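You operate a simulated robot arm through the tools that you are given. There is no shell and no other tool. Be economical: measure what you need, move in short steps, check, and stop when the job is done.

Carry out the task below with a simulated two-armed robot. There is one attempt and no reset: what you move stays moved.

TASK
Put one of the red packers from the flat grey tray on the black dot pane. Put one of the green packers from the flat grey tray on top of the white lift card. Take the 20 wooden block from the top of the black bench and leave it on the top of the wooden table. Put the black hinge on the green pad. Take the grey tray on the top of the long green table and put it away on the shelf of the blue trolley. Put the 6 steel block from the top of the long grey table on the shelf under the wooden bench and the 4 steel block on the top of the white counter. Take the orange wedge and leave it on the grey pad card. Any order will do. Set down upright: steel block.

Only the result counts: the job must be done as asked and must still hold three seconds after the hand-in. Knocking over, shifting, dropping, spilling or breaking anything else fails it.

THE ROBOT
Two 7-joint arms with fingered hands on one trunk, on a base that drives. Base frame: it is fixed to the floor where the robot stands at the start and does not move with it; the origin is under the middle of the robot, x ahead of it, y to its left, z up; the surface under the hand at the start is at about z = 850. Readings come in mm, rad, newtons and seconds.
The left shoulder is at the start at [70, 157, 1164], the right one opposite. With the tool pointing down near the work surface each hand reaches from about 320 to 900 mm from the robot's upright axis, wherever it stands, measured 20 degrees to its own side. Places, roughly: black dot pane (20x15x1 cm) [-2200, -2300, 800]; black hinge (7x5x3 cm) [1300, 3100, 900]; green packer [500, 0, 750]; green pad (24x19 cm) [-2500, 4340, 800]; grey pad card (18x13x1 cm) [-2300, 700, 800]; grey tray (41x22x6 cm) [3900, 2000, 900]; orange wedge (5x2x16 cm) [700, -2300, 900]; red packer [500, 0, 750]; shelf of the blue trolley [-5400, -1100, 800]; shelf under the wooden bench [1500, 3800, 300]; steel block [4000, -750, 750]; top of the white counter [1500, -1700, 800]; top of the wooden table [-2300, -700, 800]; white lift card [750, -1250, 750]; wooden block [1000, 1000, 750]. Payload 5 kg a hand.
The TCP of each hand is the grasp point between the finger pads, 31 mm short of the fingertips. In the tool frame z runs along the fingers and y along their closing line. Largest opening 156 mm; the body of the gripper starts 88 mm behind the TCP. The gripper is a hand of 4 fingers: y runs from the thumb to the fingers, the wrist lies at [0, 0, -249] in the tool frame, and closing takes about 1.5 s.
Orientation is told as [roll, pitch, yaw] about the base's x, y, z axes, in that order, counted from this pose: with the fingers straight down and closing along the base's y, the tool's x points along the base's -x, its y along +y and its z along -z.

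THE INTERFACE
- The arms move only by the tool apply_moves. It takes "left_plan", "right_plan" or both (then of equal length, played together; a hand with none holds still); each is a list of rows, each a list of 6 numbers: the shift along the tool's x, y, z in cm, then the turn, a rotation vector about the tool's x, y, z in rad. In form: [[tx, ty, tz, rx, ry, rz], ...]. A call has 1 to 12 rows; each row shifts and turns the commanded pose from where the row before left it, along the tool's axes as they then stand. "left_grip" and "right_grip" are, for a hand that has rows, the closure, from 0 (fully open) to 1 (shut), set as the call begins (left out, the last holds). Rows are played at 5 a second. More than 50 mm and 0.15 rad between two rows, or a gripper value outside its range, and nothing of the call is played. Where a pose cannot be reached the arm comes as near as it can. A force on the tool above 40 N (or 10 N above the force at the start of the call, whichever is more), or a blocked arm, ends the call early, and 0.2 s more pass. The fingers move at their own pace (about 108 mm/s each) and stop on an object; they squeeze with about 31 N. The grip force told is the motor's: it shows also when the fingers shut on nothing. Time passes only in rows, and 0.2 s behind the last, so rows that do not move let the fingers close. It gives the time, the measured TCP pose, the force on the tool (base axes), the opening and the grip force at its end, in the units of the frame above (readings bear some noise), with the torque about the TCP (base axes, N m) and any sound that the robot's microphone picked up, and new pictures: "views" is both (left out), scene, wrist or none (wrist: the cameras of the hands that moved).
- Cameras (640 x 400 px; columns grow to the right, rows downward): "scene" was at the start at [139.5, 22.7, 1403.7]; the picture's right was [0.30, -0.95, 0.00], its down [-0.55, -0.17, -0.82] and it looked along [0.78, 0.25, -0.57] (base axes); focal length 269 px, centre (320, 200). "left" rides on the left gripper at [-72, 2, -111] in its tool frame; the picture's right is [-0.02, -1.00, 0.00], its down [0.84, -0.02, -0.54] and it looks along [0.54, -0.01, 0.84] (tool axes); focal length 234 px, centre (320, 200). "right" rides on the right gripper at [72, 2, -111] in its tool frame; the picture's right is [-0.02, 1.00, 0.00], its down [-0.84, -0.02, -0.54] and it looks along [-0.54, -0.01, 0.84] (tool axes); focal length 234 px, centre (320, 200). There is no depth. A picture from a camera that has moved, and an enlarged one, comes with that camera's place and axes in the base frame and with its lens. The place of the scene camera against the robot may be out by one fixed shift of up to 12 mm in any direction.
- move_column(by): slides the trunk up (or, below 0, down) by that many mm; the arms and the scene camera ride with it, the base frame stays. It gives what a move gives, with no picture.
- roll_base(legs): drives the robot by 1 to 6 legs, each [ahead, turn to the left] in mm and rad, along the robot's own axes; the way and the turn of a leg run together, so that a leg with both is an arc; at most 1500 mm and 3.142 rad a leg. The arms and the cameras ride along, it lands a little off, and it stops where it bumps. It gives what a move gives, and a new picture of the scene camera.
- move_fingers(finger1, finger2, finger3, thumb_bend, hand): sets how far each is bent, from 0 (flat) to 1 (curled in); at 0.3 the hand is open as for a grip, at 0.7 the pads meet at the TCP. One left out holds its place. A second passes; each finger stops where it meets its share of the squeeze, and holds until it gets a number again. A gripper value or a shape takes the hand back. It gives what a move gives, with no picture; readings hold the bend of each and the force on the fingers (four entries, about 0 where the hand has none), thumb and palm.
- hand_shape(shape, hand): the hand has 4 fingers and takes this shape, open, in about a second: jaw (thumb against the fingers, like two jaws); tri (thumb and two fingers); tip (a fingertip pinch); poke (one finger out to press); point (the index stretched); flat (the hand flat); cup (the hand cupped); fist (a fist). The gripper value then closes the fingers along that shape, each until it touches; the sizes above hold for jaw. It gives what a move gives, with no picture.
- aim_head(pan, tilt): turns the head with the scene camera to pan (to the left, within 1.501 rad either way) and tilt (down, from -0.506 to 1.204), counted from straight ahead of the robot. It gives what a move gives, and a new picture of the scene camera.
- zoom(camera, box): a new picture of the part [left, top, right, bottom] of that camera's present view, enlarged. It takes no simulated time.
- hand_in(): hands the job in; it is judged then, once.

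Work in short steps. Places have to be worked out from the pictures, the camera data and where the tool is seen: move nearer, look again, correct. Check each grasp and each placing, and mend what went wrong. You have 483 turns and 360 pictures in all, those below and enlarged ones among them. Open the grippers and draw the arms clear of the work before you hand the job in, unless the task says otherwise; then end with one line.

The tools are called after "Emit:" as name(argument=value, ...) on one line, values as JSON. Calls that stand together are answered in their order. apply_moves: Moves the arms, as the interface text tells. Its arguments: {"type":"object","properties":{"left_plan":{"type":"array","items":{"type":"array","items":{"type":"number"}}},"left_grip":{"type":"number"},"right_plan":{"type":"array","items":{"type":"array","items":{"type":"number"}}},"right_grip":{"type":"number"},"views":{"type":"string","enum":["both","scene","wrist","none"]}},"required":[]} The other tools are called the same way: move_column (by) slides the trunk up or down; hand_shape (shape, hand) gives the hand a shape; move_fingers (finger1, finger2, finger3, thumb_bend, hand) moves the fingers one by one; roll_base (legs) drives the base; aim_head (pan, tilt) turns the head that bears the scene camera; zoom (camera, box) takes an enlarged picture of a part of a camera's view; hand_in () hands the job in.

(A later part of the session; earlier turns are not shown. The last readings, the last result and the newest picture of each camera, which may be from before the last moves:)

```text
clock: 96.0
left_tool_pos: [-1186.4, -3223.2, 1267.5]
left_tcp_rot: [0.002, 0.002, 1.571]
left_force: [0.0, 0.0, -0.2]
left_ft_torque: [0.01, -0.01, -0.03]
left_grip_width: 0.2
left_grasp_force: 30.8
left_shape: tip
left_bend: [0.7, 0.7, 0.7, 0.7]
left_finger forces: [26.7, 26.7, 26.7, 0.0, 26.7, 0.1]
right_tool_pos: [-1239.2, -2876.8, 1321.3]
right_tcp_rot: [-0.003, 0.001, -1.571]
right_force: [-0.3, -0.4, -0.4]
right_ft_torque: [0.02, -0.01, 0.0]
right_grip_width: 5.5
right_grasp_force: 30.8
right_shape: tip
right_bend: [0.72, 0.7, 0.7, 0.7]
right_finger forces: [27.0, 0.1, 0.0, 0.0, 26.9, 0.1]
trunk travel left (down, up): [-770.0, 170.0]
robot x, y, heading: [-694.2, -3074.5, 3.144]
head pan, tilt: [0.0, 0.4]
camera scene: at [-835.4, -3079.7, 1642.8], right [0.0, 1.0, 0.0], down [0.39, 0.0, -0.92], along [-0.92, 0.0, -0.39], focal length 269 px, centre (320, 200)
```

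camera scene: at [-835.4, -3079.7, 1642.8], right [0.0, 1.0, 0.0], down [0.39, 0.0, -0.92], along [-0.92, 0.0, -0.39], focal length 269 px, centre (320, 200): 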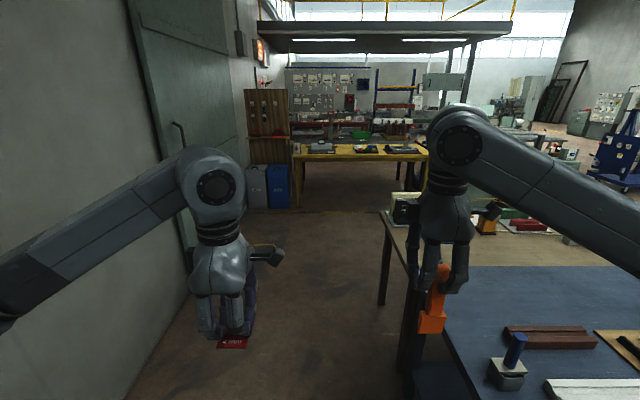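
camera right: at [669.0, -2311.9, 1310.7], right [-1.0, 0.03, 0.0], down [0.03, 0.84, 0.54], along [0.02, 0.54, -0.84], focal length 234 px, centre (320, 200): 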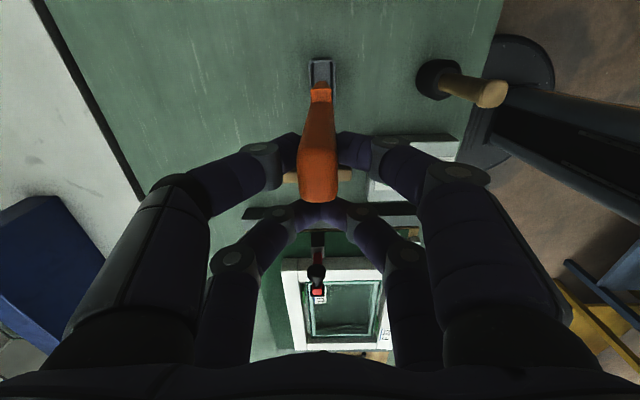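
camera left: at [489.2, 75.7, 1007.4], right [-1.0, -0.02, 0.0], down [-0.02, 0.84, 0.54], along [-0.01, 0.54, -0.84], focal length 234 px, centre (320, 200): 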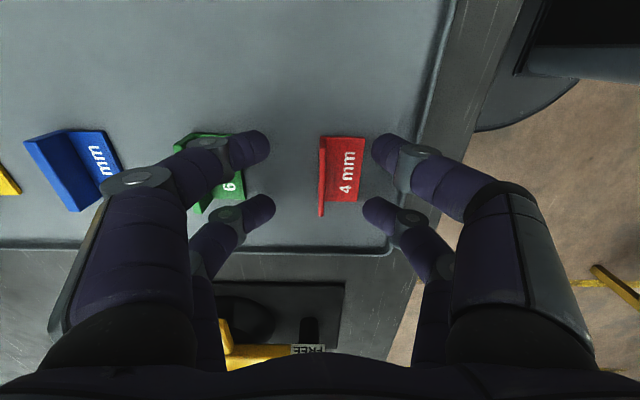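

The corridor is clear. I drive on west with slightly more clearance from the table and turn to face +y (the pane).

Emit:
roll_base(legs=[[640, 0.06], [646, -0.06], [0, -1.571]])

Emit:
aim_head(pan=0.25, tilt=0.75)

```text
clock: 106.6
left_tool_pos: [-2137.3, -2621.7, 1266.9]
left_tcp_rot: [0.001, 0.0, -0.005]
left_force: [0.0, 0.1, -0.2]
left_ft_torque: [0.01, -0.02, -0.02]
left_grip_width: 0.2
left_grasp_force: 31.0
left_shape: tip
left_bend: [0.7, 0.7, 0.7, 0.7]
left_finger forces: [26.5, 26.5, 26.7, 0.0, 26.5, 0.0]
right_tool_pos: [-1789.4, -2571.7, 1322.2]
right_tcp_rot: [-0.002, 0.001, 3.135]
right_force: [0.5, 0.0, -1.9]
right_ft_torque: [-0.03, 0.0, -0.01]
right_grip_width: 5.4
right_grasp_force: 31.5
right_shape: tip
right_bend: [0.72, 0.7, 0.7, 0.7]
right_finger forces: [26.7, 0.0, 0.0, 0.1, 26.7, 0.1]
trunk travel left (down, up): [-770.0, 170.0]
robot x, y, heading: [-1990.0, -3110.9, 1.57]
head pan, tilt: [0.0, 0.4]
camera scene: at [-1985.5, -2972.8, 1642.8], right [1.0, -0.01, 0.0], down [0.0, -0.39, -0.92], along [0.01, 0.92, -0.39], focal length 269 px, centre (320, 200)
```

scene: 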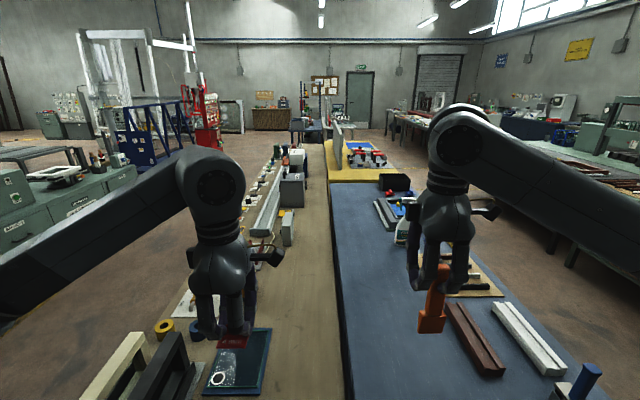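

```text
clock: 107.5
left_tool_pos: [-2135.9, -2620.9, 1267.4]
left_tcp_rot: [0.003, -0.002, -0.005]
left_force: [-0.3, -0.2, 0.9]
left_ft_torque: [-0.03, 0.01, 0.02]
left_grip_width: 0.2
left_grasp_force: 31.3
left_shape: tip
left_bend: [0.7, 0.7, 0.7, 0.7]
left_finger forces: [26.5, 26.4, 26.6, 0.0, 26.4, 0.0]
right_tool_pos: [-1789.9, -2571.1, 1321.2]
right_tcp_rot: [-0.001, 0.0, 3.136]
right_force: [0.6, 0.5, -0.8]
right_ft_torque: [0.02, 0.05, 0.01]
right_grip_width: 5.2
right_grasp_force: 30.9
right_shape: tip
right_bend: [0.72, 0.7, 0.7, 0.7]
right_finger forces: [26.7, 0.0, 0.0, 0.0, 26.6, 0.0]
trunk travel left (down, up): [-770.0, 170.0]
robot x, y, heading: [-1989.3, -3114.5, 1.567]
head pan, tilt: [0.25, 0.75]
camera scene: at [-2005.3, -2985.1, 1611.8], right [0.97, 0.24, 0.0], down [0.16, -0.66, -0.73], along [-0.18, 0.71, -0.68], focal length 269 px, centre (320, 200)
```

scene: 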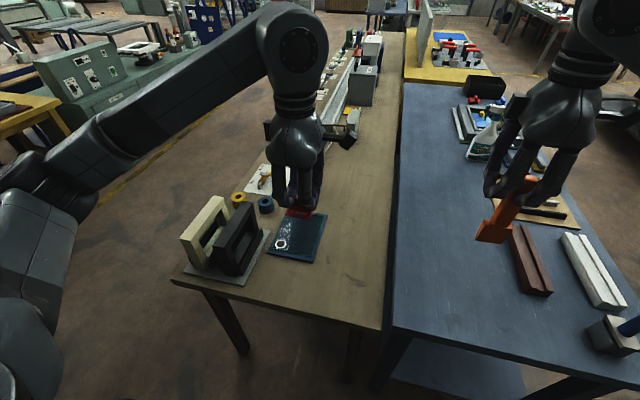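

Emit:
zoom(camera="scene", box=[225, 180, 355, 280])

Emit:
zoom(camera="left", box=[0, 0, 640, 400])

```text
4.00 times, centred on (290, 230) of scene
camera zoom: at [-2005.3, -2985.1, 1611.8], right [0.97, 0.24, 0.0], down [0.16, -0.66, -0.73], along [-0.18, 0.71, -0.68], focal length 1077 px, centre (440, 80)
```

zoom: 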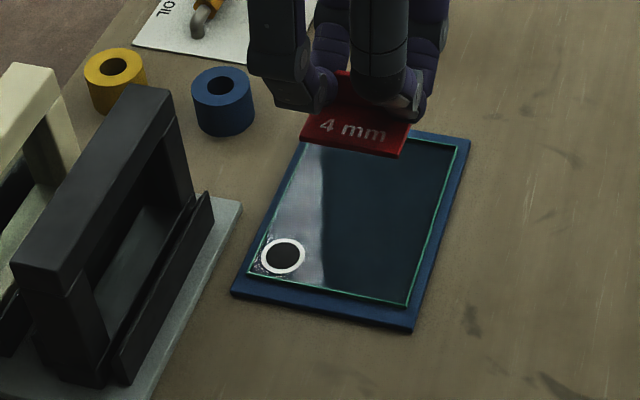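

```text
1.00 times, centred on (320, 200) of left (not enlarged: the box is as wide or as high as the picture)
camera zoom: at [-2065.6, -2619.8, 1378.0], right [0.02, -1.0, 0.0], down [-0.84, -0.02, 0.55], along [-0.54, -0.01, -0.84], focal length 234 px, centre (320, 200)
```

zoom: 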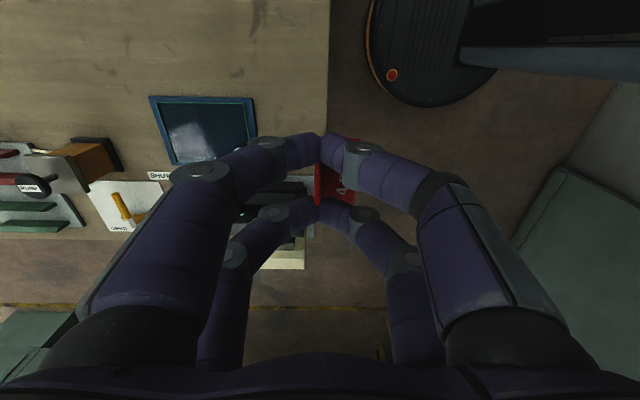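

The pane with a black dot lies on a blue pad near [-2225, -2395]. I move the left hand over it and look.

Emit:
apply_moves(left_plan=[[1.14, 3.07, 2.8, 0, 0, 0], [1.14, 3.07, 2.8, 0, 0, 0], [1.14, 3.07, 2.8, 0, 0, 0], [1.14, 3.07, 2.8, 0, 0, 0], [1.14, 3.07, 2.8, 0, 0, 0], [1.14, 3.07, 2.8, 0, 0, 0], [1.14, 3.07, 2.8, 0, 0, 0], [0, 0, 0, 0, 0, 0]], views="both")

```text
clock: 109.2
left_tool_pos: [-2212.6, -2405.4, 1070.7]
left_tcp_rot: [0.002, 0.0, -0.005]
left_force: [1.1, -0.5, -0.5]
left_ft_torque: [0.03, 0.02, -0.01]
left_grip_width: 0.0
left_grasp_force: 31.0
left_shape: tip
left_bend: [0.7, 0.7, 0.7, 0.7]
left_finger forces: [26.6, 26.6, 26.5, 0.0, 26.5, 0.0]
right_tool_pos: [-1789.2, -2571.7, 1321.7]
right_tcp_rot: [-0.001, 0.001, 3.137]
right_force: [0.0, -0.3, 0.2]
right_ft_torque: [0.01, -0.01, -0.02]
right_grip_width: 4.9
right_grasp_force: 31.4
right_shape: tip
right_bend: [0.72, 0.7, 0.7, 0.7]
right_finger forces: [26.8, 0.1, 0.0, 0.0, 26.7, 0.1]
trunk travel left (down, up): [-770.0, 170.0]
robot x, y, heading: [-1994.7, -3112.7, 1.566]
head pan, tilt: [0.25, 0.75]
camera scene: at [-2005.7, -2985.9, 1611.8], right [0.97, 0.24, 0.0], down [0.16, -0.66, -0.73], along [-0.18, 0.71, -0.68], focal length 269 px, centre (320, 200)
camera left: at [-2142.8, -2404.3, 1182.4], right [0.02, -1.0, 0.0], down [-0.84, -0.02, 0.54], along [-0.54, -0.01, -0.84], focal length 234 px, centre (320, 200)
```

scene: 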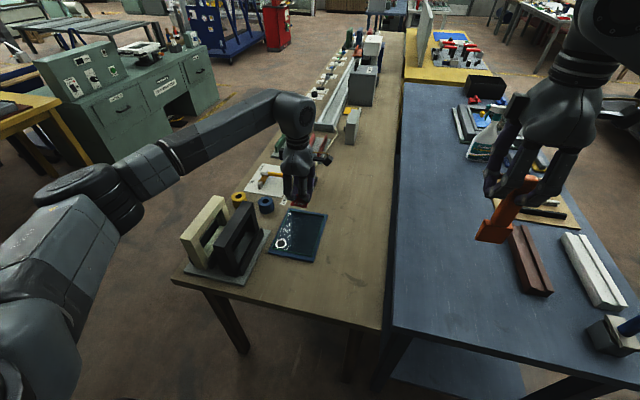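
left: 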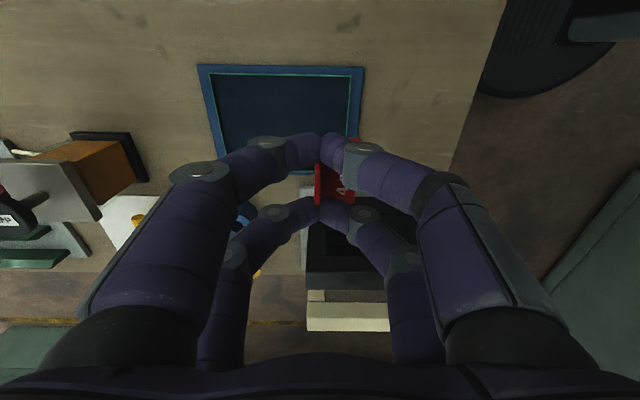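

The glass spans about x −2295…−2168, y −2440…−2276. I go to the middle and lower to just above.

Emit:
apply_moves(left_plan=[[0.8, 3.1, 2, 0, 0, 0], [0.8, 3.1, 2, 0, 0, 0], [0, 0, 3.5, 0, 0, 0], [0, 0, 3.5, 0, 0, 0], [0, 0, 2.4, 0, 0, 0], [0, 0, 0, 0, 0, 0]], views="wrist")

Emit:
zoom(camera="scene", box=[225, 160, 355, 270])

```text
clock: 110.7
left_tool_pos: [-2230.0, -2344.4, 936.5]
left_tcp_rot: [0.001, -0.002, -0.006]
left_force: [0.2, 0.2, -1.1]
left_ft_torque: [-0.02, -0.01, -0.01]
left_grip_width: 0.1
left_grasp_force: 30.6
left_shape: tip
left_bend: [0.7, 0.7, 0.7, 0.7]
left_finger forces: [26.6, 26.7, 26.5, 0.1, 26.6, 0.0]
right_tool_pos: [-1789.7, -2571.7, 1321.7]
right_tcp_rot: [-0.002, 0.001, 3.136]
right_force: [-0.5, -0.5, -0.6]
right_ft_torque: [-0.01, 0.01, 0.0]
right_grip_width: 5.1
right_grasp_force: 31.1
right_shape: tip
right_bend: [0.72, 0.7, 0.7, 0.7]
right_finger forces: [26.7, 0.0, 0.0, 0.1, 26.7, 0.0]
trunk travel left (down, up): [-770.0, 170.0]
robot x, y, heading: [-1993.4, -3111.8, 1.566]
head pan, tilt: [0.25, 0.75]
camera left: at [-2158.9, -2342.9, 1047.1], right [0.02, -1.0, 0.0], down [-0.84, -0.02, 0.54], along [-0.54, -0.01, -0.84], focal length 234 px, centre (320, 200)
```

left: 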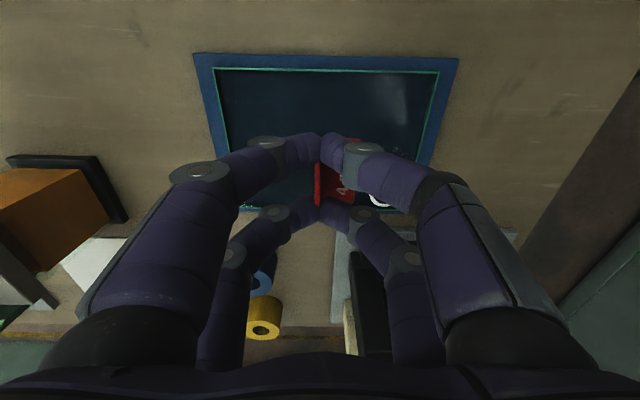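

```text
3.64 times, centred on (290, 215) of scene
camera zoom: at [-2005.8, -2985.9, 1611.8], right [0.97, 0.24, 0.0], down [0.16, -0.66, -0.73], along [-0.18, 0.71, -0.68], focal length 979 px, centre (429, 146)
```

zoom: 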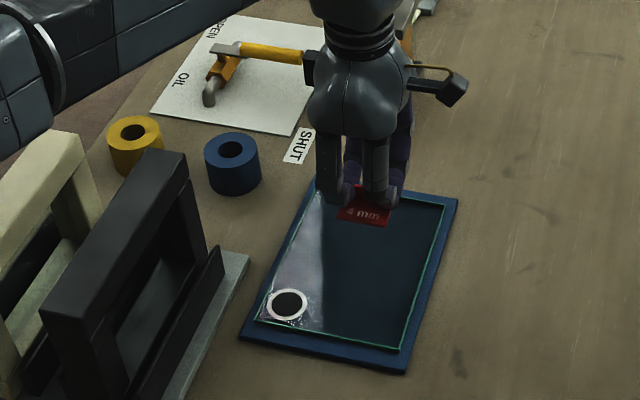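

Well over the glass. I lower in small steps to contact.

Emit:
apply_moves(left_plan=[[0, 0, 1.2, 0, 0, 0], [0, 0, 0.5, 0, 0, 0], [0, 0, 0.4, 0, 0, 0], [0, 0, 0, 0, 0, 0]], views="none")

Emit:
apply_moves(left_plan=[[0, 0, 0.3, 0, 0, 0], [0, 0, 0.2, 0, 0, 0], [0, 0, 0, 0, 0, 0]], views="none")

```text
clock: 111.7
left_tool_pos: [-2229.3, -2343.5, 916.5]
left_tcp_rot: [0.0, 0.0, -0.006]
left_force: [0.0, -0.9, -0.8]
left_ft_torque: [0.03, 0.04, -0.03]
left_grip_width: 0.0
left_grasp_force: 31.1
left_shape: tip
left_bend: [0.7, 0.7, 0.7, 0.7]
left_finger forces: [26.6, 26.5, 26.6, 0.0, 26.6, 0.1]
right_tool_pos: [-1789.1, -2571.1, 1321.5]
right_tcp_rot: [-0.002, -0.002, 3.136]
right_force: [0.2, -0.1, 0.2]
right_ft_torque: [0.0, 0.02, -0.01]
right_grip_width: 5.2
right_grasp_force: 31.5
right_shape: tip
right_bend: [0.72, 0.7, 0.7, 0.7]
right_finger forces: [26.7, 0.0, 0.0, 0.0, 26.6, 0.0]
trunk travel left (down, up): [-770.0, 170.0]
robot x, y, heading: [-1989.3, -3111.8, 1.567]
head pan, tilt: [0.25, 0.75]
```

```text
clock: 112.5
left_tool_pos: [-2230.3, -2344.8, 912.1]
left_tcp_rot: [0.001, 0.0, -0.004]
left_force: [0.2, -0.6, 0.1]
left_ft_torque: [0.0, 0.02, 0.02]
left_grip_width: 0.0
left_grasp_force: 31.0
left_shape: tip
left_bend: [0.7, 0.7, 0.7, 0.7]
left_finger forces: [26.5, 26.6, 26.6, 0.0, 26.5, 0.0]
right_tool_pos: [-1788.9, -2572.4, 1321.7]
right_tcp_rot: [-0.002, 0.0, 3.136]
right_force: [-0.1, -0.4, 0.5]
right_ft_torque: [-0.01, -0.04, 0.0]
right_grip_width: 5.1
right_grasp_force: 30.5
right_shape: tip
right_bend: [0.72, 0.7, 0.7, 0.7]
right_finger forces: [26.8, 0.0, 0.0, 0.0, 26.8, 0.1]
trunk travel left (down, up): [-770.0, 170.0]
robot x, y, heading: [-1994.2, -3110.4, 1.566]
head pan, tilt: [0.25, 0.75]
```

Emit:
apply_moves(left_plan=[[0, 0, 0.3, 0, 0, 0], [0, 0, 0.2, 0, 0, 0], [0, 0, 0, 0, 0, 0]], views="none")

Emit:
zoom(camera="scene", box=[245, 190, 345, 270])

```text
clock: 113.2
left_tool_pos: [-2231.4, -2344.1, 905.7]
left_tcp_rot: [0.001, -0.001, -0.006]
left_force: [-0.4, 0.2, -0.5]
left_ft_torque: [-0.01, 0.0, -0.01]
left_grip_width: 0.0
left_grasp_force: 31.3
left_shape: tip
left_bend: [0.7, 0.7, 0.7, 0.7]
left_finger forces: [26.6, 26.7, 26.6, 0.0, 26.6, 0.0]
right_tool_pos: [-1790.0, -2571.0, 1320.6]
right_tcp_rot: [-0.002, 0.0, 3.137]
right_force: [0.0, -0.6, -0.5]
right_ft_torque: [-0.01, 0.0, 0.0]
right_grip_width: 5.1
right_grasp_force: 31.0
right_shape: tip
right_bend: [0.72, 0.7, 0.7, 0.7]
right_finger forces: [26.7, 0.0, 0.0, 0.0, 26.7, 0.0]
trunk travel left (down, up): [-770.0, 170.0]
robot x, y, heading: [-1991.8, -3112.1, 1.565]
head pan, tilt: [0.25, 0.75]
```

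```text
5.00 times, centred on (295, 230) of scene
camera zoom: at [-2005.6, -2985.1, 1611.7], right [0.97, 0.24, 0.0], down [0.16, -0.66, -0.73], along [-0.18, 0.71, -0.68], focal length 1346 px, centre (445, 50)
```

zoom: 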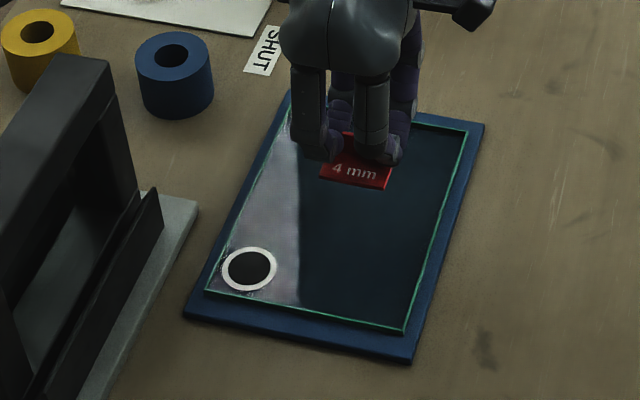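

Emit:
apply_moves(left_plan=[[0, 0, 0.3, 0, 0, 0], [0, 0, 0.2, 0, 0, 0], [0, 0, 0.2, 0, 0, 0], [0, 0, 0, 0, 0, 0]], views="none")

```text
clock: 114.2
left_tool_pos: [-2231.6, -2343.1, 899.5]
left_tcp_rot: [0.002, 0.0, -0.007]
left_force: [-0.7, -0.3, -0.8]
left_ft_torque: [0.03, -0.02, 0.01]
left_grip_width: 0.0
left_grasp_force: 31.0
left_shape: tip
left_bend: [0.7, 0.7, 0.7, 0.7]
left_finger forces: [26.6, 26.6, 26.6, 0.0, 26.6, 0.0]
right_tool_pos: [-1789.4, -2573.5, 1321.3]
right_tcp_rot: [0.0, -0.001, 3.137]
right_force: [0.6, 0.7, -0.1]
right_ft_torque: [-0.01, 0.02, 0.01]
right_grip_width: 5.3
right_grasp_force: 31.2
right_shape: tip
right_bend: [0.72, 0.7, 0.7, 0.7]
right_finger forces: [26.6, 0.0, 0.0, 0.1, 26.7, 0.0]
trunk travel left (down, up): [-770.0, 170.0]
robot x, y, heading: [-1991.2, -3114.3, 1.566]
head pan, tilt: [0.25, 0.75]
```

Emit:
apply_moves(left_plan=[[0, 0, 0.3, 0, 0, 0], [0, 0, 0.3, 0, 0, 0], [0, 0, 0, 0, 0, 0]], views="none")

Emit:
apply_moves(left_plan=[[0, 0, 0.2, 0, 0, 0], [0, 0, 0.2, 0, 0, 0], [0, 0, 0, 0, 0, 0]], views="none")

```text
clock: 115.0
left_tool_pos: [-2230.0, -2342.7, 893.4]
left_tcp_rot: [0.002, 0.0, -0.005]
left_force: [0.6, -0.2, -1.0]
left_ft_torque: [0.0, -0.01, -0.01]
left_grip_width: 0.0
left_grasp_force: 31.2
left_shape: tip
left_bend: [0.7, 0.7, 0.7, 0.7]
left_finger forces: [26.6, 26.6, 26.6, 0.1, 26.6, 0.0]
right_tool_pos: [-1789.6, -2571.0, 1320.5]
right_tcp_rot: [-0.001, 0.001, 3.136]
right_force: [0.1, 0.0, -0.9]
right_ft_torque: [0.0, 0.01, -0.01]
right_grip_width: 5.1
right_grasp_force: 30.9
right_shape: tip
right_bend: [0.72, 0.7, 0.7, 0.7]
right_finger forces: [26.8, 0.0, 0.0, 0.0, 26.6, 0.1]
trunk travel left (down, up): [-770.0, 170.0]
robot x, y, heading: [-1991.0, -3112.1, 1.565]
head pan, tilt: [0.25, 0.75]
```

```text
clock: 115.8
left_tool_pos: [-2231.0, -2343.4, 890.0]
left_tcp_rot: [0.002, 0.0, -0.006]
left_force: [-0.2, 0.2, -0.4]
left_ft_torque: [0.0, 0.03, 0.0]
left_grip_width: 0.0
left_grasp_force: 31.4
left_shape: tip
left_bend: [0.7, 0.7, 0.7, 0.7]
left_finger forces: [26.6, 26.6, 26.5, 0.0, 26.7, 0.0]
right_tool_pos: [-1790.0, -2571.2, 1320.7]
right_tcp_rot: [-0.002, 0.0, 3.139]
right_force: [-0.1, -0.9, -0.7]
right_ft_torque: [0.0, 0.01, -0.02]
right_grip_width: 5.1
right_grasp_force: 31.0
right_shape: tip
right_bend: [0.72, 0.7, 0.7, 0.7]
right_finger forces: [26.6, 0.1, 0.1, 0.0, 26.7, 0.0]
trunk travel left (down, up): [-770.0, 170.0]
robot x, y, heading: [-1991.9, -3110.6, 1.57]
head pan, tilt: [0.25, 0.75]
```

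Emit:
zoom(camera="scene", box=[260, 195, 330, 251])

Emit:
apply_moves(left_plan=[[0, 0, 0.3, 0, 0, 0], [0, 0, 0.2, 0, 0, 0], [0, 0, 0, 0, 0, 0]], views="none")

```text
7.14 times, centred on (295, 223) of scene
camera zoom: at [-2005.6, -2985.0, 1611.7], right [0.97, 0.24, 0.0], down [0.16, -0.66, -0.73], along [-0.18, 0.71, -0.68], focal length 1923 px, centre (499, 36)
```

zoom: 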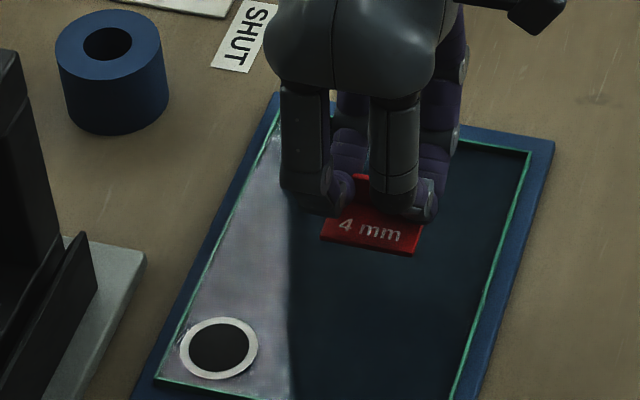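

```text
clock: 116.7
left_tool_pos: [-2230.7, -2342.8, 883.8]
left_tcp_rot: [0.002, -0.002, -0.005]
left_force: [0.1, 0.2, 0.1]
left_ft_torque: [-0.01, -0.02, 0.0]
left_grip_width: 0.1
left_grasp_force: 30.9
left_shape: tip
left_bend: [0.7, 0.7, 0.7, 0.7]
left_finger forces: [26.7, 26.6, 26.6, 0.0, 26.7, 0.0]
right_tool_pos: [-1788.9, -2570.9, 1321.6]
right_tcp_rot: [-0.004, 0.0, 3.137]
right_force: [-0.2, 0.4, -1.7]
right_ft_torque: [-0.01, -0.03, 0.0]
right_grip_width: 5.4
right_grasp_force: 31.0
right_shape: tip
right_bend: [0.72, 0.7, 0.7, 0.7]
right_finger forces: [26.8, 0.0, 0.1, 0.0, 26.7, 0.0]
trunk travel left (down, up): [-770.0, 170.0]
robot x, y, heading: [-1988.2, -3112.2, 1.567]
head pan, tilt: [0.25, 0.75]
```

Emit:
apply_moves(left_plan=[[0, 0, 0.3, 0, 0, 0], [0, 0, 0.3, 0, 0, 0], [0, 0, 0, 0, 0, 0]], views="none")

Emit:
apply_moves(left_plan=[[0, 0, 0.3, 0, 0, 0], [0, 0, 0.2, 0, 0, 0], [0, 0, 0, 0, 0, 0]], views="wrist")

```text
clock: 117.5
left_tool_pos: [-2231.2, -2343.0, 877.3]
left_tcp_rot: [0.002, 0.0, -0.004]
left_force: [0.9, -0.2, -0.8]
left_ft_torque: [-0.03, -0.01, -0.01]
left_grip_width: 0.0
left_grasp_force: 30.8
left_shape: tip
left_bend: [0.7, 0.7, 0.7, 0.7]
left_finger forces: [26.6, 26.6, 26.6, 0.0, 26.5, 0.0]
right_tool_pos: [-1788.2, -2571.0, 1321.5]
right_tcp_rot: [-0.003, -0.002, 3.137]
right_force: [0.4, 1.0, 0.1]
right_ft_torque: [-0.01, 0.07, 0.05]
right_grip_width: 5.3
right_grasp_force: 31.7
right_shape: tip
right_bend: [0.72, 0.7, 0.7, 0.7]
right_finger forces: [26.7, 0.1, 0.1, 0.0, 26.7, 0.1]
trunk travel left (down, up): [-770.0, 170.0]
robot x, y, heading: [-1991.5, -3110.9, 1.566]
head pan, tilt: [0.25, 0.75]
```

```text
clock: 118.2
left_tool_pos: [-2233.2, -2342.1, 873.0]
left_tcp_rot: [0.002, -0.001, -0.005]
left_force: [0.5, 0.4, 0.1]
left_ft_torque: [0.04, 0.0, 0.0]
left_grip_width: 0.1
left_grasp_force: 31.0
left_shape: tip
left_bend: [0.7, 0.7, 0.7, 0.7]
left_finger forces: [26.6, 26.6, 26.6, 0.0, 26.6, 0.0]
right_tool_pos: [-1789.3, -2571.9, 1320.9]
right_tcp_rot: [-0.003, 0.001, 3.137]
right_force: [0.2, 0.8, -0.5]
right_ft_torque: [0.02, 0.01, 0.0]
right_grip_width: 5.1
right_grasp_force: 30.8
right_shape: tip
right_bend: [0.72, 0.7, 0.7, 0.7]
right_finger forces: [26.7, 0.0, 0.0, 0.0, 26.7, 0.0]
trunk travel left (down, up): [-770.0, 170.0]
robot x, y, heading: [-1990.9, -3111.5, 1.567]
head pan, tilt: [0.25, 0.75]
camera left: at [-2160.3, -2341.6, 984.0], right [0.02, -1.0, 0.0], down [-0.84, -0.02, 0.54], along [-0.54, -0.01, -0.84], focal length 234 px, centre (320, 200)
```

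left: 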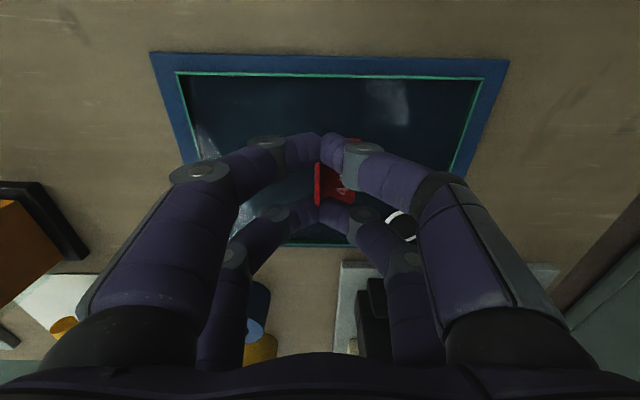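

Glass width in the image (200 mm) puts its top at z ≈ 810, so contact is near TCP 852. I lower further.

Emit:
apply_moves(left_plan=[[0.5, -0.4, 0.7, 0, 0, 0], [0, 0, 0.5, 0, 0, 0], [0, 0, 0.3, 0, 0, 0], [0, 0, 0, 0, 0, 0]], views="none")

Emit:
apply_moves(left_plan=[[0, 0, 0.3, 0, 0, 0], [0, 0, 0.2, 0, 0, 0], [0, 0, 0, 0, 0, 0]], views="none")

```text
clock: 119.2
left_tool_pos: [-2235.5, -2347.7, 858.4]
left_tcp_rot: [0.001, -0.001, -0.005]
left_force: [-1.0, -0.7, 1.1]
left_ft_torque: [-0.01, 0.01, 0.01]
left_grip_width: 0.0
left_grasp_force: 31.2
left_shape: tip
left_bend: [0.7, 0.7, 0.7, 0.7]
left_finger forces: [26.6, 26.6, 26.6, 0.0, 26.7, 0.0]
right_tool_pos: [-1789.2, -2571.5, 1320.3]
right_tcp_rot: [-0.001, 0.001, 3.137]
right_force: [-0.2, 0.0, -0.4]
right_ft_torque: [0.03, 0.04, 0.01]
right_grip_width: 5.2
right_grasp_force: 31.2
right_shape: tip
right_bend: [0.72, 0.7, 0.7, 0.7]
right_finger forces: [26.7, 0.0, 0.0, 0.0, 26.7, 0.1]
trunk travel left (down, up): [-770.0, 170.0]
robot x, y, heading: [-1987.5, -3111.8, 1.569]
head pan, tilt: [0.25, 0.75]
```

```text
clock: 120.0
left_tool_pos: [-2235.6, -2347.3, 853.8]
left_tcp_rot: [0.002, 0.0, -0.006]
left_force: [-0.4, 0.1, 5.7]
left_ft_torque: [-0.01, -0.07, -0.05]
left_grip_width: 0.1
left_grasp_force: 30.9
left_shape: tip
left_bend: [0.7, 0.7, 0.7, 0.71]
left_finger forces: [28.1, 27.2, 26.9, 0.0, 28.2, 0.1]
right_tool_pos: [-1789.7, -2572.9, 1321.7]
right_tcp_rot: [0.0, -0.001, 3.136]
right_force: [0.6, -0.5, -0.1]
right_ft_torque: [0.0, 0.02, 0.03]
right_grip_width: 5.4
right_grasp_force: 30.7
right_shape: tip
right_bend: [0.72, 0.7, 0.7, 0.7]
right_finger forces: [26.7, 0.0, 0.1, 0.0, 26.7, 0.0]
trunk travel left (down, up): [-770.0, 170.0]
robot x, y, heading: [-1990.8, -3110.3, 1.562]
head pan, tilt: [0.25, 0.75]
```

Contact at 5.7 N. Open and rise.

Emit:
apply_moves(left_plan=[[0, 0, 0, 0, 0, 0], [0, 0, 0, 0, 0, 0], [0, 0, 0, 0, 0, 0], [0, 0, -2, 0, 0, 0], [0, 0, -4, 0, 0, 0], [0, 0, -4, 0, 0, 0], [0, 0, -4, 0, 0, 0], [0, 0, -4, 0, 0, 0], [0, 0, -4, 0, 0, 0], [0, 0, -4, 0, 0, 0], [0, 0, -4, 0, 0, 0], [0, 0, 0, 0, 0, 0]], left_grip=0.75, views="scene")

Emit:
zoom(camera="scene", box=[245, 190, 345, 270])

```text
clock: 122.7
left_tool_pos: [-2237.6, -2347.4, 1153.6]
left_tcp_rot: [0.001, 0.0, -0.004]
left_force: [0.0, -0.4, -0.2]
left_ft_torque: [0.0, -0.01, -0.02]
left_grip_width: 38.7
left_grasp_force: 0.1
left_shape: tip
left_bend: [0.73, 0.73, 0.73, 0.7]
left_finger forces: [0.1, 0.1, 0.0, 0.1, 0.0, 0.0]
right_tool_pos: [-1790.5, -2571.8, 1321.2]
right_tcp_rot: [-0.002, 0.0, 3.136]
right_force: [0.6, -0.5, -0.6]
right_ft_torque: [0.02, 0.0, -0.02]
right_grip_width: 5.3
right_grasp_force: 31.5
right_shape: tip
right_bend: [0.72, 0.7, 0.7, 0.7]
right_finger forces: [26.7, 0.0, 0.0, 0.1, 26.9, 0.0]
trunk travel left (down, up): [-770.0, 170.0]
robot x, y, heading: [-1991.5, -3111.6, 1.566]
head pan, tilt: [0.25, 0.75]
camera scene: at [-2006.0, -2984.7, 1611.7], right [0.97, 0.24, 0.0], down [0.16, -0.66, -0.73], along [-0.18, 0.71, -0.68], focal length 269 px, centre (320, 200)
```

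scene: 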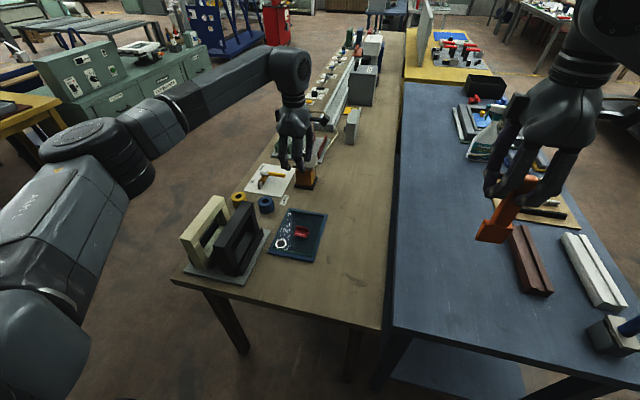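

```text
5.00 times, centred on (295, 230) of scene
camera zoom: at [-2006.0, -2984.7, 1611.7], right [0.97, 0.24, 0.0], down [0.16, -0.66, -0.73], along [-0.18, 0.71, -0.68], focal length 1346 px, centre (445, 50)
```

zoom: 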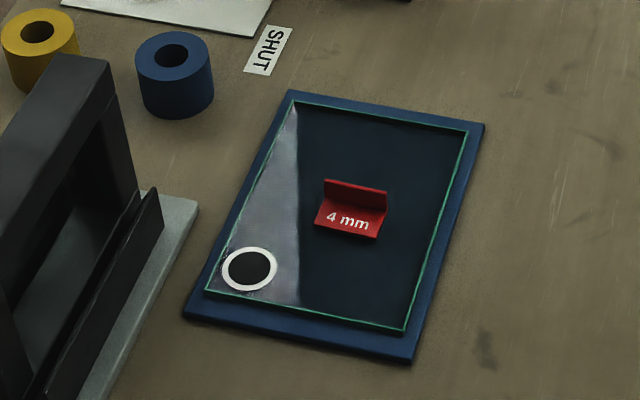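

Red packer is placed. I retract the left arm and look ahead (+y) for the grey pad card at [-2300, 700].

Emit:
apply_moves(left_plan=[[-1.5, -4, -2, 0, 0, 0], [-1.5, -4, -2, 0, 0, 0], [-1.5, -4, -2, 0, 0, 0], [-1.5, -4, -2, 0, 0, 0], [-1, -4, -2, 0, 0, 0], [-1, -4, -2, 0, 0, 0], [0, 0, 0, 0, 0, 0]], views="none")

Emit:
aim_head(pan=0.2, tilt=0.25)

Emit:
zoom(camera="scene", box=[200, 110, 420, 250])

Emit:
aim_head(pan=1.2, tilt=0.3)

```text
clock: 124.2
left_tool_pos: [-2156.1, -2588.3, 1274.5]
left_tcp_rot: [-0.002, 0.0, -0.006]
left_force: [0.1, -1.0, -0.4]
left_ft_torque: [-0.05, 0.01, 0.0]
left_grip_width: 38.8
left_grasp_force: 0.2
left_shape: tip
left_bend: [0.73, 0.73, 0.73, 0.7]
left_finger forces: [0.0, 0.1, 0.0, 0.0, 0.0, 0.1]
right_tool_pos: [-1789.3, -2571.7, 1321.1]
right_tcp_rot: [-0.002, 0.001, 3.136]
right_force: [0.0, 0.5, -0.2]
right_ft_torque: [0.0, 0.04, -0.02]
right_grip_width: 5.1
right_grasp_force: 31.4
right_shape: tip
right_bend: [0.72, 0.7, 0.7, 0.7]
right_finger forces: [26.8, 0.1, 0.0, 0.0, 26.8, 0.0]
trunk travel left (down, up): [-770.0, 170.0]
robot x, y, heading: [-1994.4, -3108.2, 1.568]
head pan, tilt: [0.25, 0.75]
```

```text
clock: 125.2
left_tool_pos: [-2157.0, -2587.4, 1274.4]
left_tcp_rot: [0.001, -0.001, -0.006]
left_force: [-0.2, -0.5, 0.1]
left_ft_torque: [0.01, 0.06, -0.01]
left_grip_width: 38.9
left_grasp_force: 0.1
left_shape: tip
left_bend: [0.73, 0.73, 0.73, 0.7]
left_finger forces: [0.1, 0.0, 0.0, 0.1, 0.0, 0.1]
right_tool_pos: [-1790.3, -2570.3, 1322.4]
right_tcp_rot: [-0.001, 0.0, 3.135]
right_force: [0.2, 0.1, -1.0]
right_ft_torque: [0.0, 0.01, 0.04]
right_grip_width: 5.1
right_grasp_force: 31.0
right_shape: tip
right_bend: [0.72, 0.7, 0.7, 0.7]
right_finger forces: [26.7, 0.1, 0.0, 0.0, 26.9, 0.0]
trunk travel left (down, up): [-770.0, 170.0]
robot x, y, heading: [-1991.1, -3111.5, 1.568]
head pan, tilt: [0.201, 0.25]
camera scene: at [-2003.7, -2974.2, 1656.8], right [0.98, 0.19, 0.0], down [0.05, -0.24, -0.97], along [-0.19, 0.95, -0.25], focal length 269 px, centre (320, 200)
```

scene: 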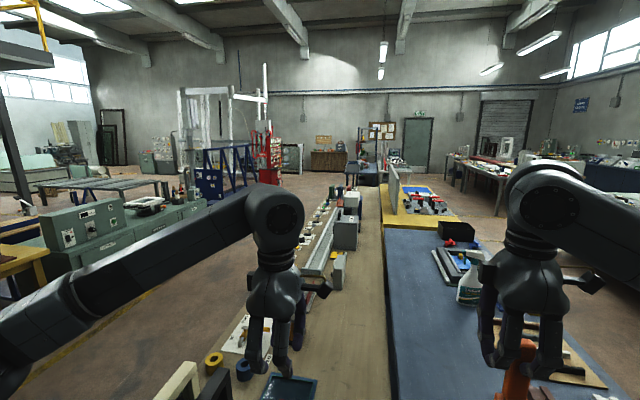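

```text
2.86 times, centred on (310, 180) of scene
camera zoom: at [-2003.7, -2974.2, 1656.8], right [0.98, 0.19, 0.0], down [0.05, -0.24, -0.97], along [-0.19, 0.95, -0.25], focal length 769 px, centre (349, 257)
```

zoom: 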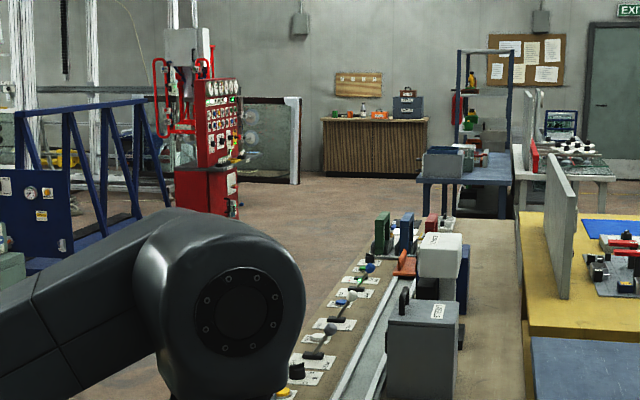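

```text
clock: 126.5
left_tool_pos: [-2156.8, -2588.4, 1273.2]
left_tcp_rot: [0.001, 0.002, -0.005]
left_force: [0.4, -0.4, 0.4]
left_ft_torque: [-0.02, -0.02, -0.01]
left_grip_width: 38.8
left_grasp_force: 0.0
left_shape: tip
left_bend: [0.73, 0.73, 0.73, 0.7]
left_finger forces: [0.1, 0.1, 0.1, 0.0, 0.1, 0.0]
right_tool_pos: [-1788.8, -2570.9, 1320.7]
right_tcp_rot: [-0.003, 0.002, 3.137]
right_force: [-0.6, 0.7, -1.2]
right_ft_torque: [0.02, 0.05, 0.01]
right_grip_width: 5.3
right_grasp_force: 30.6
right_shape: tip
right_bend: [0.72, 0.7, 0.7, 0.7]
right_finger forces: [26.7, 0.1, 0.0, 0.1, 26.8, 0.0]
trunk travel left (down, up): [-770.0, 170.0]
robot x, y, heading: [-1991.6, -3112.0, 1.568]
head pan, tilt: [1.201, 0.3]
camera scene: at [-2072.5, -3031.2, 1652.1], right [0.37, 0.93, 0.0], down [0.27, -0.11, -0.96], along [-0.89, 0.35, -0.3], focal length 269 px, centre (320, 200)
```

scene: 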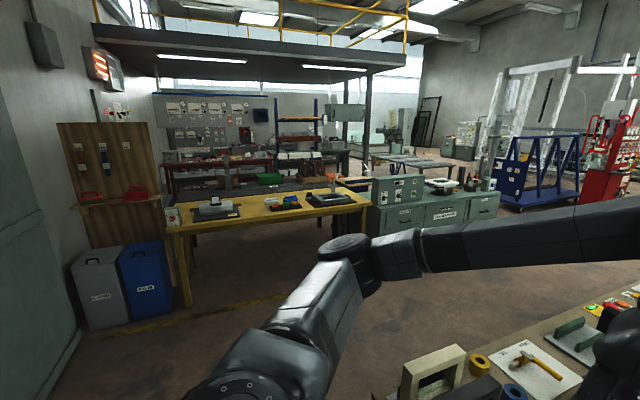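

The card should be on the far end of this long wooden table. I go around: west, then north along the aisle at x ≈ -2950.

Emit:
roll_base(legs=[[0, 1.574], [960, 0], [0, -1.571]])

Emit:
aim_head(pan=0.0, tilt=0.35)

```text
clock: 139.1
left_tool_pos: [-3087.9, -2587.6, 1274.4]
left_tcp_rot: [0.002, 0.0, -0.031]
left_force: [0.3, 0.2, 0.0]
left_ft_torque: [-0.01, 0.01, 0.02]
left_grip_width: 38.9
left_grasp_force: 0.0
left_shape: tip
left_bend: [0.73, 0.73, 0.73, 0.7]
left_finger forces: [0.1, 0.0, 0.0, 0.0, 0.0, 0.0]
right_tool_pos: [-2720.0, -2580.8, 1322.2]
right_tcp_rot: [-0.001, -0.001, 3.11]
right_force: [0.2, -0.9, -0.8]
right_ft_torque: [0.01, 0.04, 0.01]
right_grip_width: 4.9
right_grasp_force: 31.0
right_shape: tip
right_bend: [0.72, 0.7, 0.7, 0.7]
right_finger forces: [26.4, 0.0, 0.0, 0.0, 26.4, 0.1]
trunk travel left (down, up): [-770.0, 170.0]
robot x, y, heading: [-2936.5, -3113.2, 1.543]
head pan, tilt: [1.201, 0.3]
camera scene: at [-3015.6, -3032.6, 1652.1], right [0.39, 0.92, 0.0], down [0.27, -0.12, -0.96], along [-0.88, 0.37, -0.3], focal length 269 px, centre (320, 200)
```

scene: 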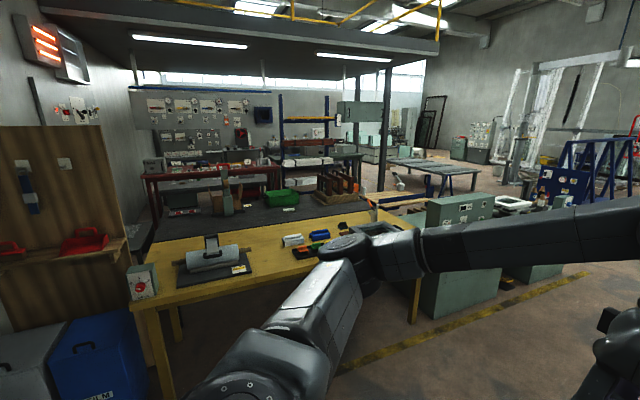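

```text
clock: 140.5
left_tool_pos: [-3087.7, -2587.2, 1272.7]
left_tcp_rot: [0.002, 0.0, -0.032]
left_force: [-0.5, 0.0, -1.8]
left_ft_torque: [0.02, -0.04, -0.02]
left_grip_width: 39.0
left_grasp_force: 0.1
left_shape: tip
left_bend: [0.73, 0.73, 0.73, 0.7]
left_finger forces: [0.0, 0.0, 0.0, 0.0, 0.0, 0.1]
right_tool_pos: [-2719.6, -2579.6, 1321.3]
right_tcp_rot: [-0.002, -0.002, 3.11]
right_force: [0.0, -0.1, -0.1]
right_ft_torque: [0.0, 0.0, -0.01]
right_grip_width: 5.0
right_grasp_force: 30.8
right_shape: tip
right_bend: [0.72, 0.7, 0.7, 0.7]
right_finger forces: [26.3, 0.0, 0.0, 0.0, 26.4, 0.0]
trunk travel left (down, up): [-770.0, 170.0]
robot x, y, heading: [-2937.4, -3113.7, 1.536]
head pan, tilt: [0.0, 0.351]
camera scene: at [-2926.2, -2976.1, 1647.4], right [1.0, -0.03, 0.0], down [-0.01, -0.34, -0.94], along [0.03, 0.94, -0.34], focal length 269 px, centre (320, 200)
```

scene: 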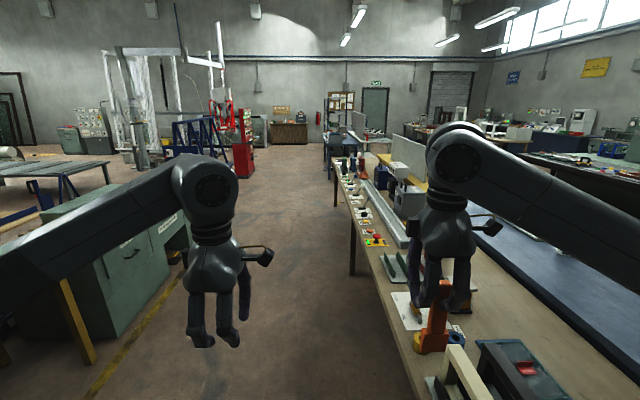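

Clear aisle ahead; I correct heading slightly left and drive about 4 m north, then turn to face +x.

Emit:
roll_base(legs=[[0, 0.055], [1350, 0], [1350, 0], [1300, 0], [0, -1.59]])

Emit:
aim_head(pan=-0.2, tilt=0.65)

```text
clock: 164.1
left_tool_pos: [-2623.8, 1091.7, 1274.0]
left_tcp_rot: [0.0, 0.001, -1.519]
left_force: [1.1, -0.9, 0.5]
left_ft_torque: [0.03, 0.01, 0.0]
left_grip_width: 38.9
left_grasp_force: 0.0
left_shape: tip
left_bend: [0.73, 0.73, 0.73, 0.7]
left_finger forces: [0.0, 0.0, 0.0, 0.0, 0.0, 0.0]
right_tool_pos: [-2586.9, 723.7, 1321.1]
right_tcp_rot: [-0.002, 0.0, 1.623]
right_force: [-0.5, -0.1, -0.8]
right_ft_torque: [0.03, -0.02, -0.02]
right_grip_width: 5.1
right_grasp_force: 30.9
right_shape: tip
right_bend: [0.72, 0.7, 0.7, 0.7]
right_finger forces: [26.3, 0.0, 0.0, 0.0, 26.3, 0.1]
trunk travel left (down, up): [-770.0, 170.0]
robot x, y, heading: [-3140.8, 895.3, 0.05]
head pan, tilt: [0.0, 0.351]
camera scene: at [-2989.8, 898.9, 1647.4], right [0.05, -1.0, 0.0], down [-0.34, -0.02, -0.94], along [0.94, 0.05, -0.34], focal length 269 px, centre (320, 200)
```

scene: 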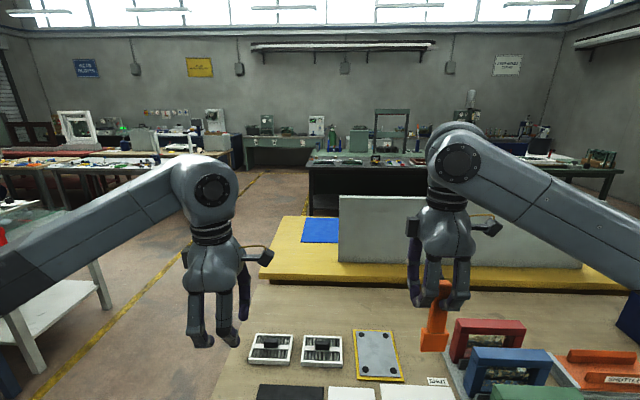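

```text
clock: 164.9
left_tool_pos: [-2625.3, 1089.6, 1273.5]
left_tcp_rot: [0.001, 0.0, -1.521]
left_force: [-0.2, -0.1, -0.5]
left_ft_torque: [-0.01, -0.02, -0.03]
left_grip_width: 38.8
left_grasp_force: 0.1
left_shape: tip
left_bend: [0.73, 0.73, 0.73, 0.7]
left_finger forces: [0.0, 0.0, 0.1, 0.0, 0.0, 0.0]
right_tool_pos: [-2587.8, 725.1, 1321.5]
right_tcp_rot: [-0.003, -0.001, 1.621]
right_force: [-0.1, 0.3, -0.4]
right_ft_torque: [0.02, -0.01, -0.02]
right_grip_width: 5.2
right_grasp_force: 31.2
right_shape: tip
right_bend: [0.72, 0.7, 0.7, 0.7]
right_finger forces: [26.2, 0.0, 0.0, 0.0, 26.3, 0.0]
trunk travel left (down, up): [-770.0, 170.0]
robot x, y, heading: [-3140.4, 895.3, 0.051]
head pan, tilt: [-0.201, 0.649]
camera scene: at [-2997.0, 880.6, 1620.4], right [-0.15, -0.99, 0.0], down [-0.6, 0.09, -0.8], along [0.79, -0.12, -0.6], focal length 269 px, centre (320, 200)
```

scene: 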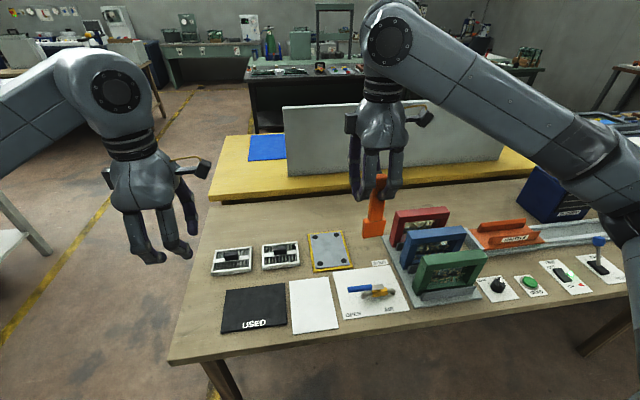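

The grey card with a yellow border near [-2275, 729] is the candidate; zoom to verify.

Emit:
zoom(camera="scene", box=[200, 210, 400, 335])

```text
3.20 times, centred on (300, 272) of scene
camera zoom: at [-2997.0, 880.6, 1620.4], right [-0.15, -0.99, 0.0], down [-0.6, 0.09, -0.8], along [0.79, -0.12, -0.6], focal length 861 px, centre (384, -32)
```

zoom: 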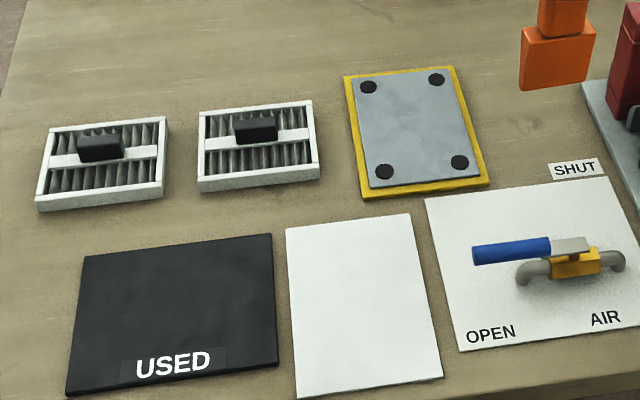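

That's the grey pad card. I drive 170 mm nearer.

Emit:
roll_base(legs=[[170, -0.05]])

Emit:
zoom(camera="right", box=[0, 0, 640, 400])

```text
clock: 166.4
left_tool_pos: [-2451.4, 1070.1, 1275.7]
left_tcp_rot: [0.004, 0.0, -1.568]
left_force: [-1.5, -0.5, 0.4]
left_ft_torque: [0.01, -0.06, -0.03]
left_grip_width: 39.0
left_grasp_force: 0.1
left_shape: tip
left_bend: [0.73, 0.73, 0.73, 0.7]
left_finger forces: [0.1, 0.0, 0.0, 0.0, 0.0, 0.1]
right_tool_pos: [-2430.1, 703.7, 1323.5]
right_tcp_rot: [-0.006, 0.0, 1.575]
right_force: [-0.7, 0.8, -0.7]
right_ft_torque: [-0.02, -0.05, -0.03]
right_grip_width: 4.9
right_grasp_force: 31.4
right_shape: tip
right_bend: [0.72, 0.7, 0.7, 0.7]
right_finger forces: [26.4, 0.0, 0.0, 0.0, 26.3, 0.0]
trunk travel left (down, up): [-770.0, 170.0]
robot x, y, heading: [-2968.1, 898.0, 0.007]
head pan, tilt: [-0.201, 0.649]
camera scene: at [-2832.6, 879.2, 1620.7], right [-0.2, -0.98, 0.0], down [-0.59, 0.12, -0.8], along [0.78, -0.16, -0.6], focal length 269 px, centre (320, 200)
```

scene: 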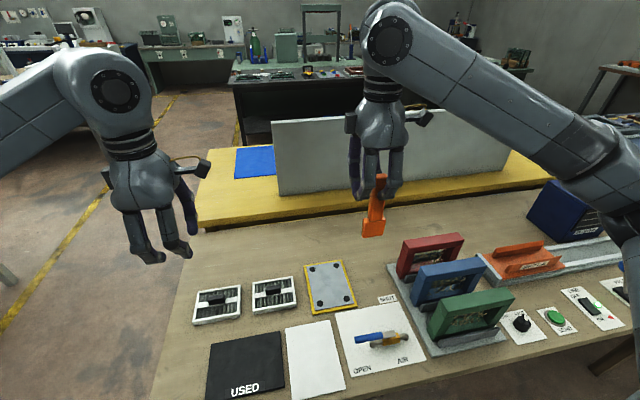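

```text
1.00 times, centred on (320, 200) of right (not enlarged: the box is as wide or as high as the picture)
camera zoom: at [-2432.5, 631.2, 1433.2], right [-1.0, 0.02, 0.0], down [0.01, 0.84, 0.54], along [0.01, 0.54, -0.84], focal length 234 px, centre (320, 200)
```

zoom: 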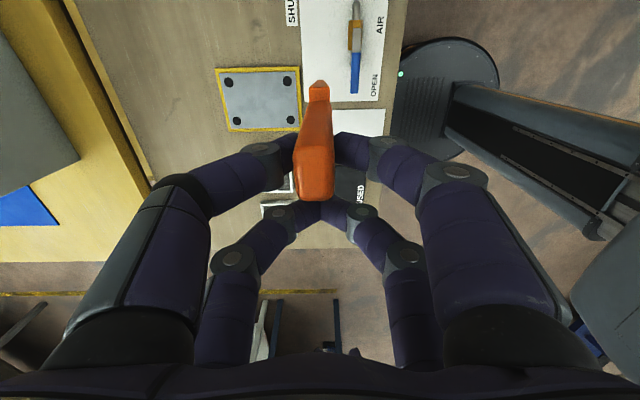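

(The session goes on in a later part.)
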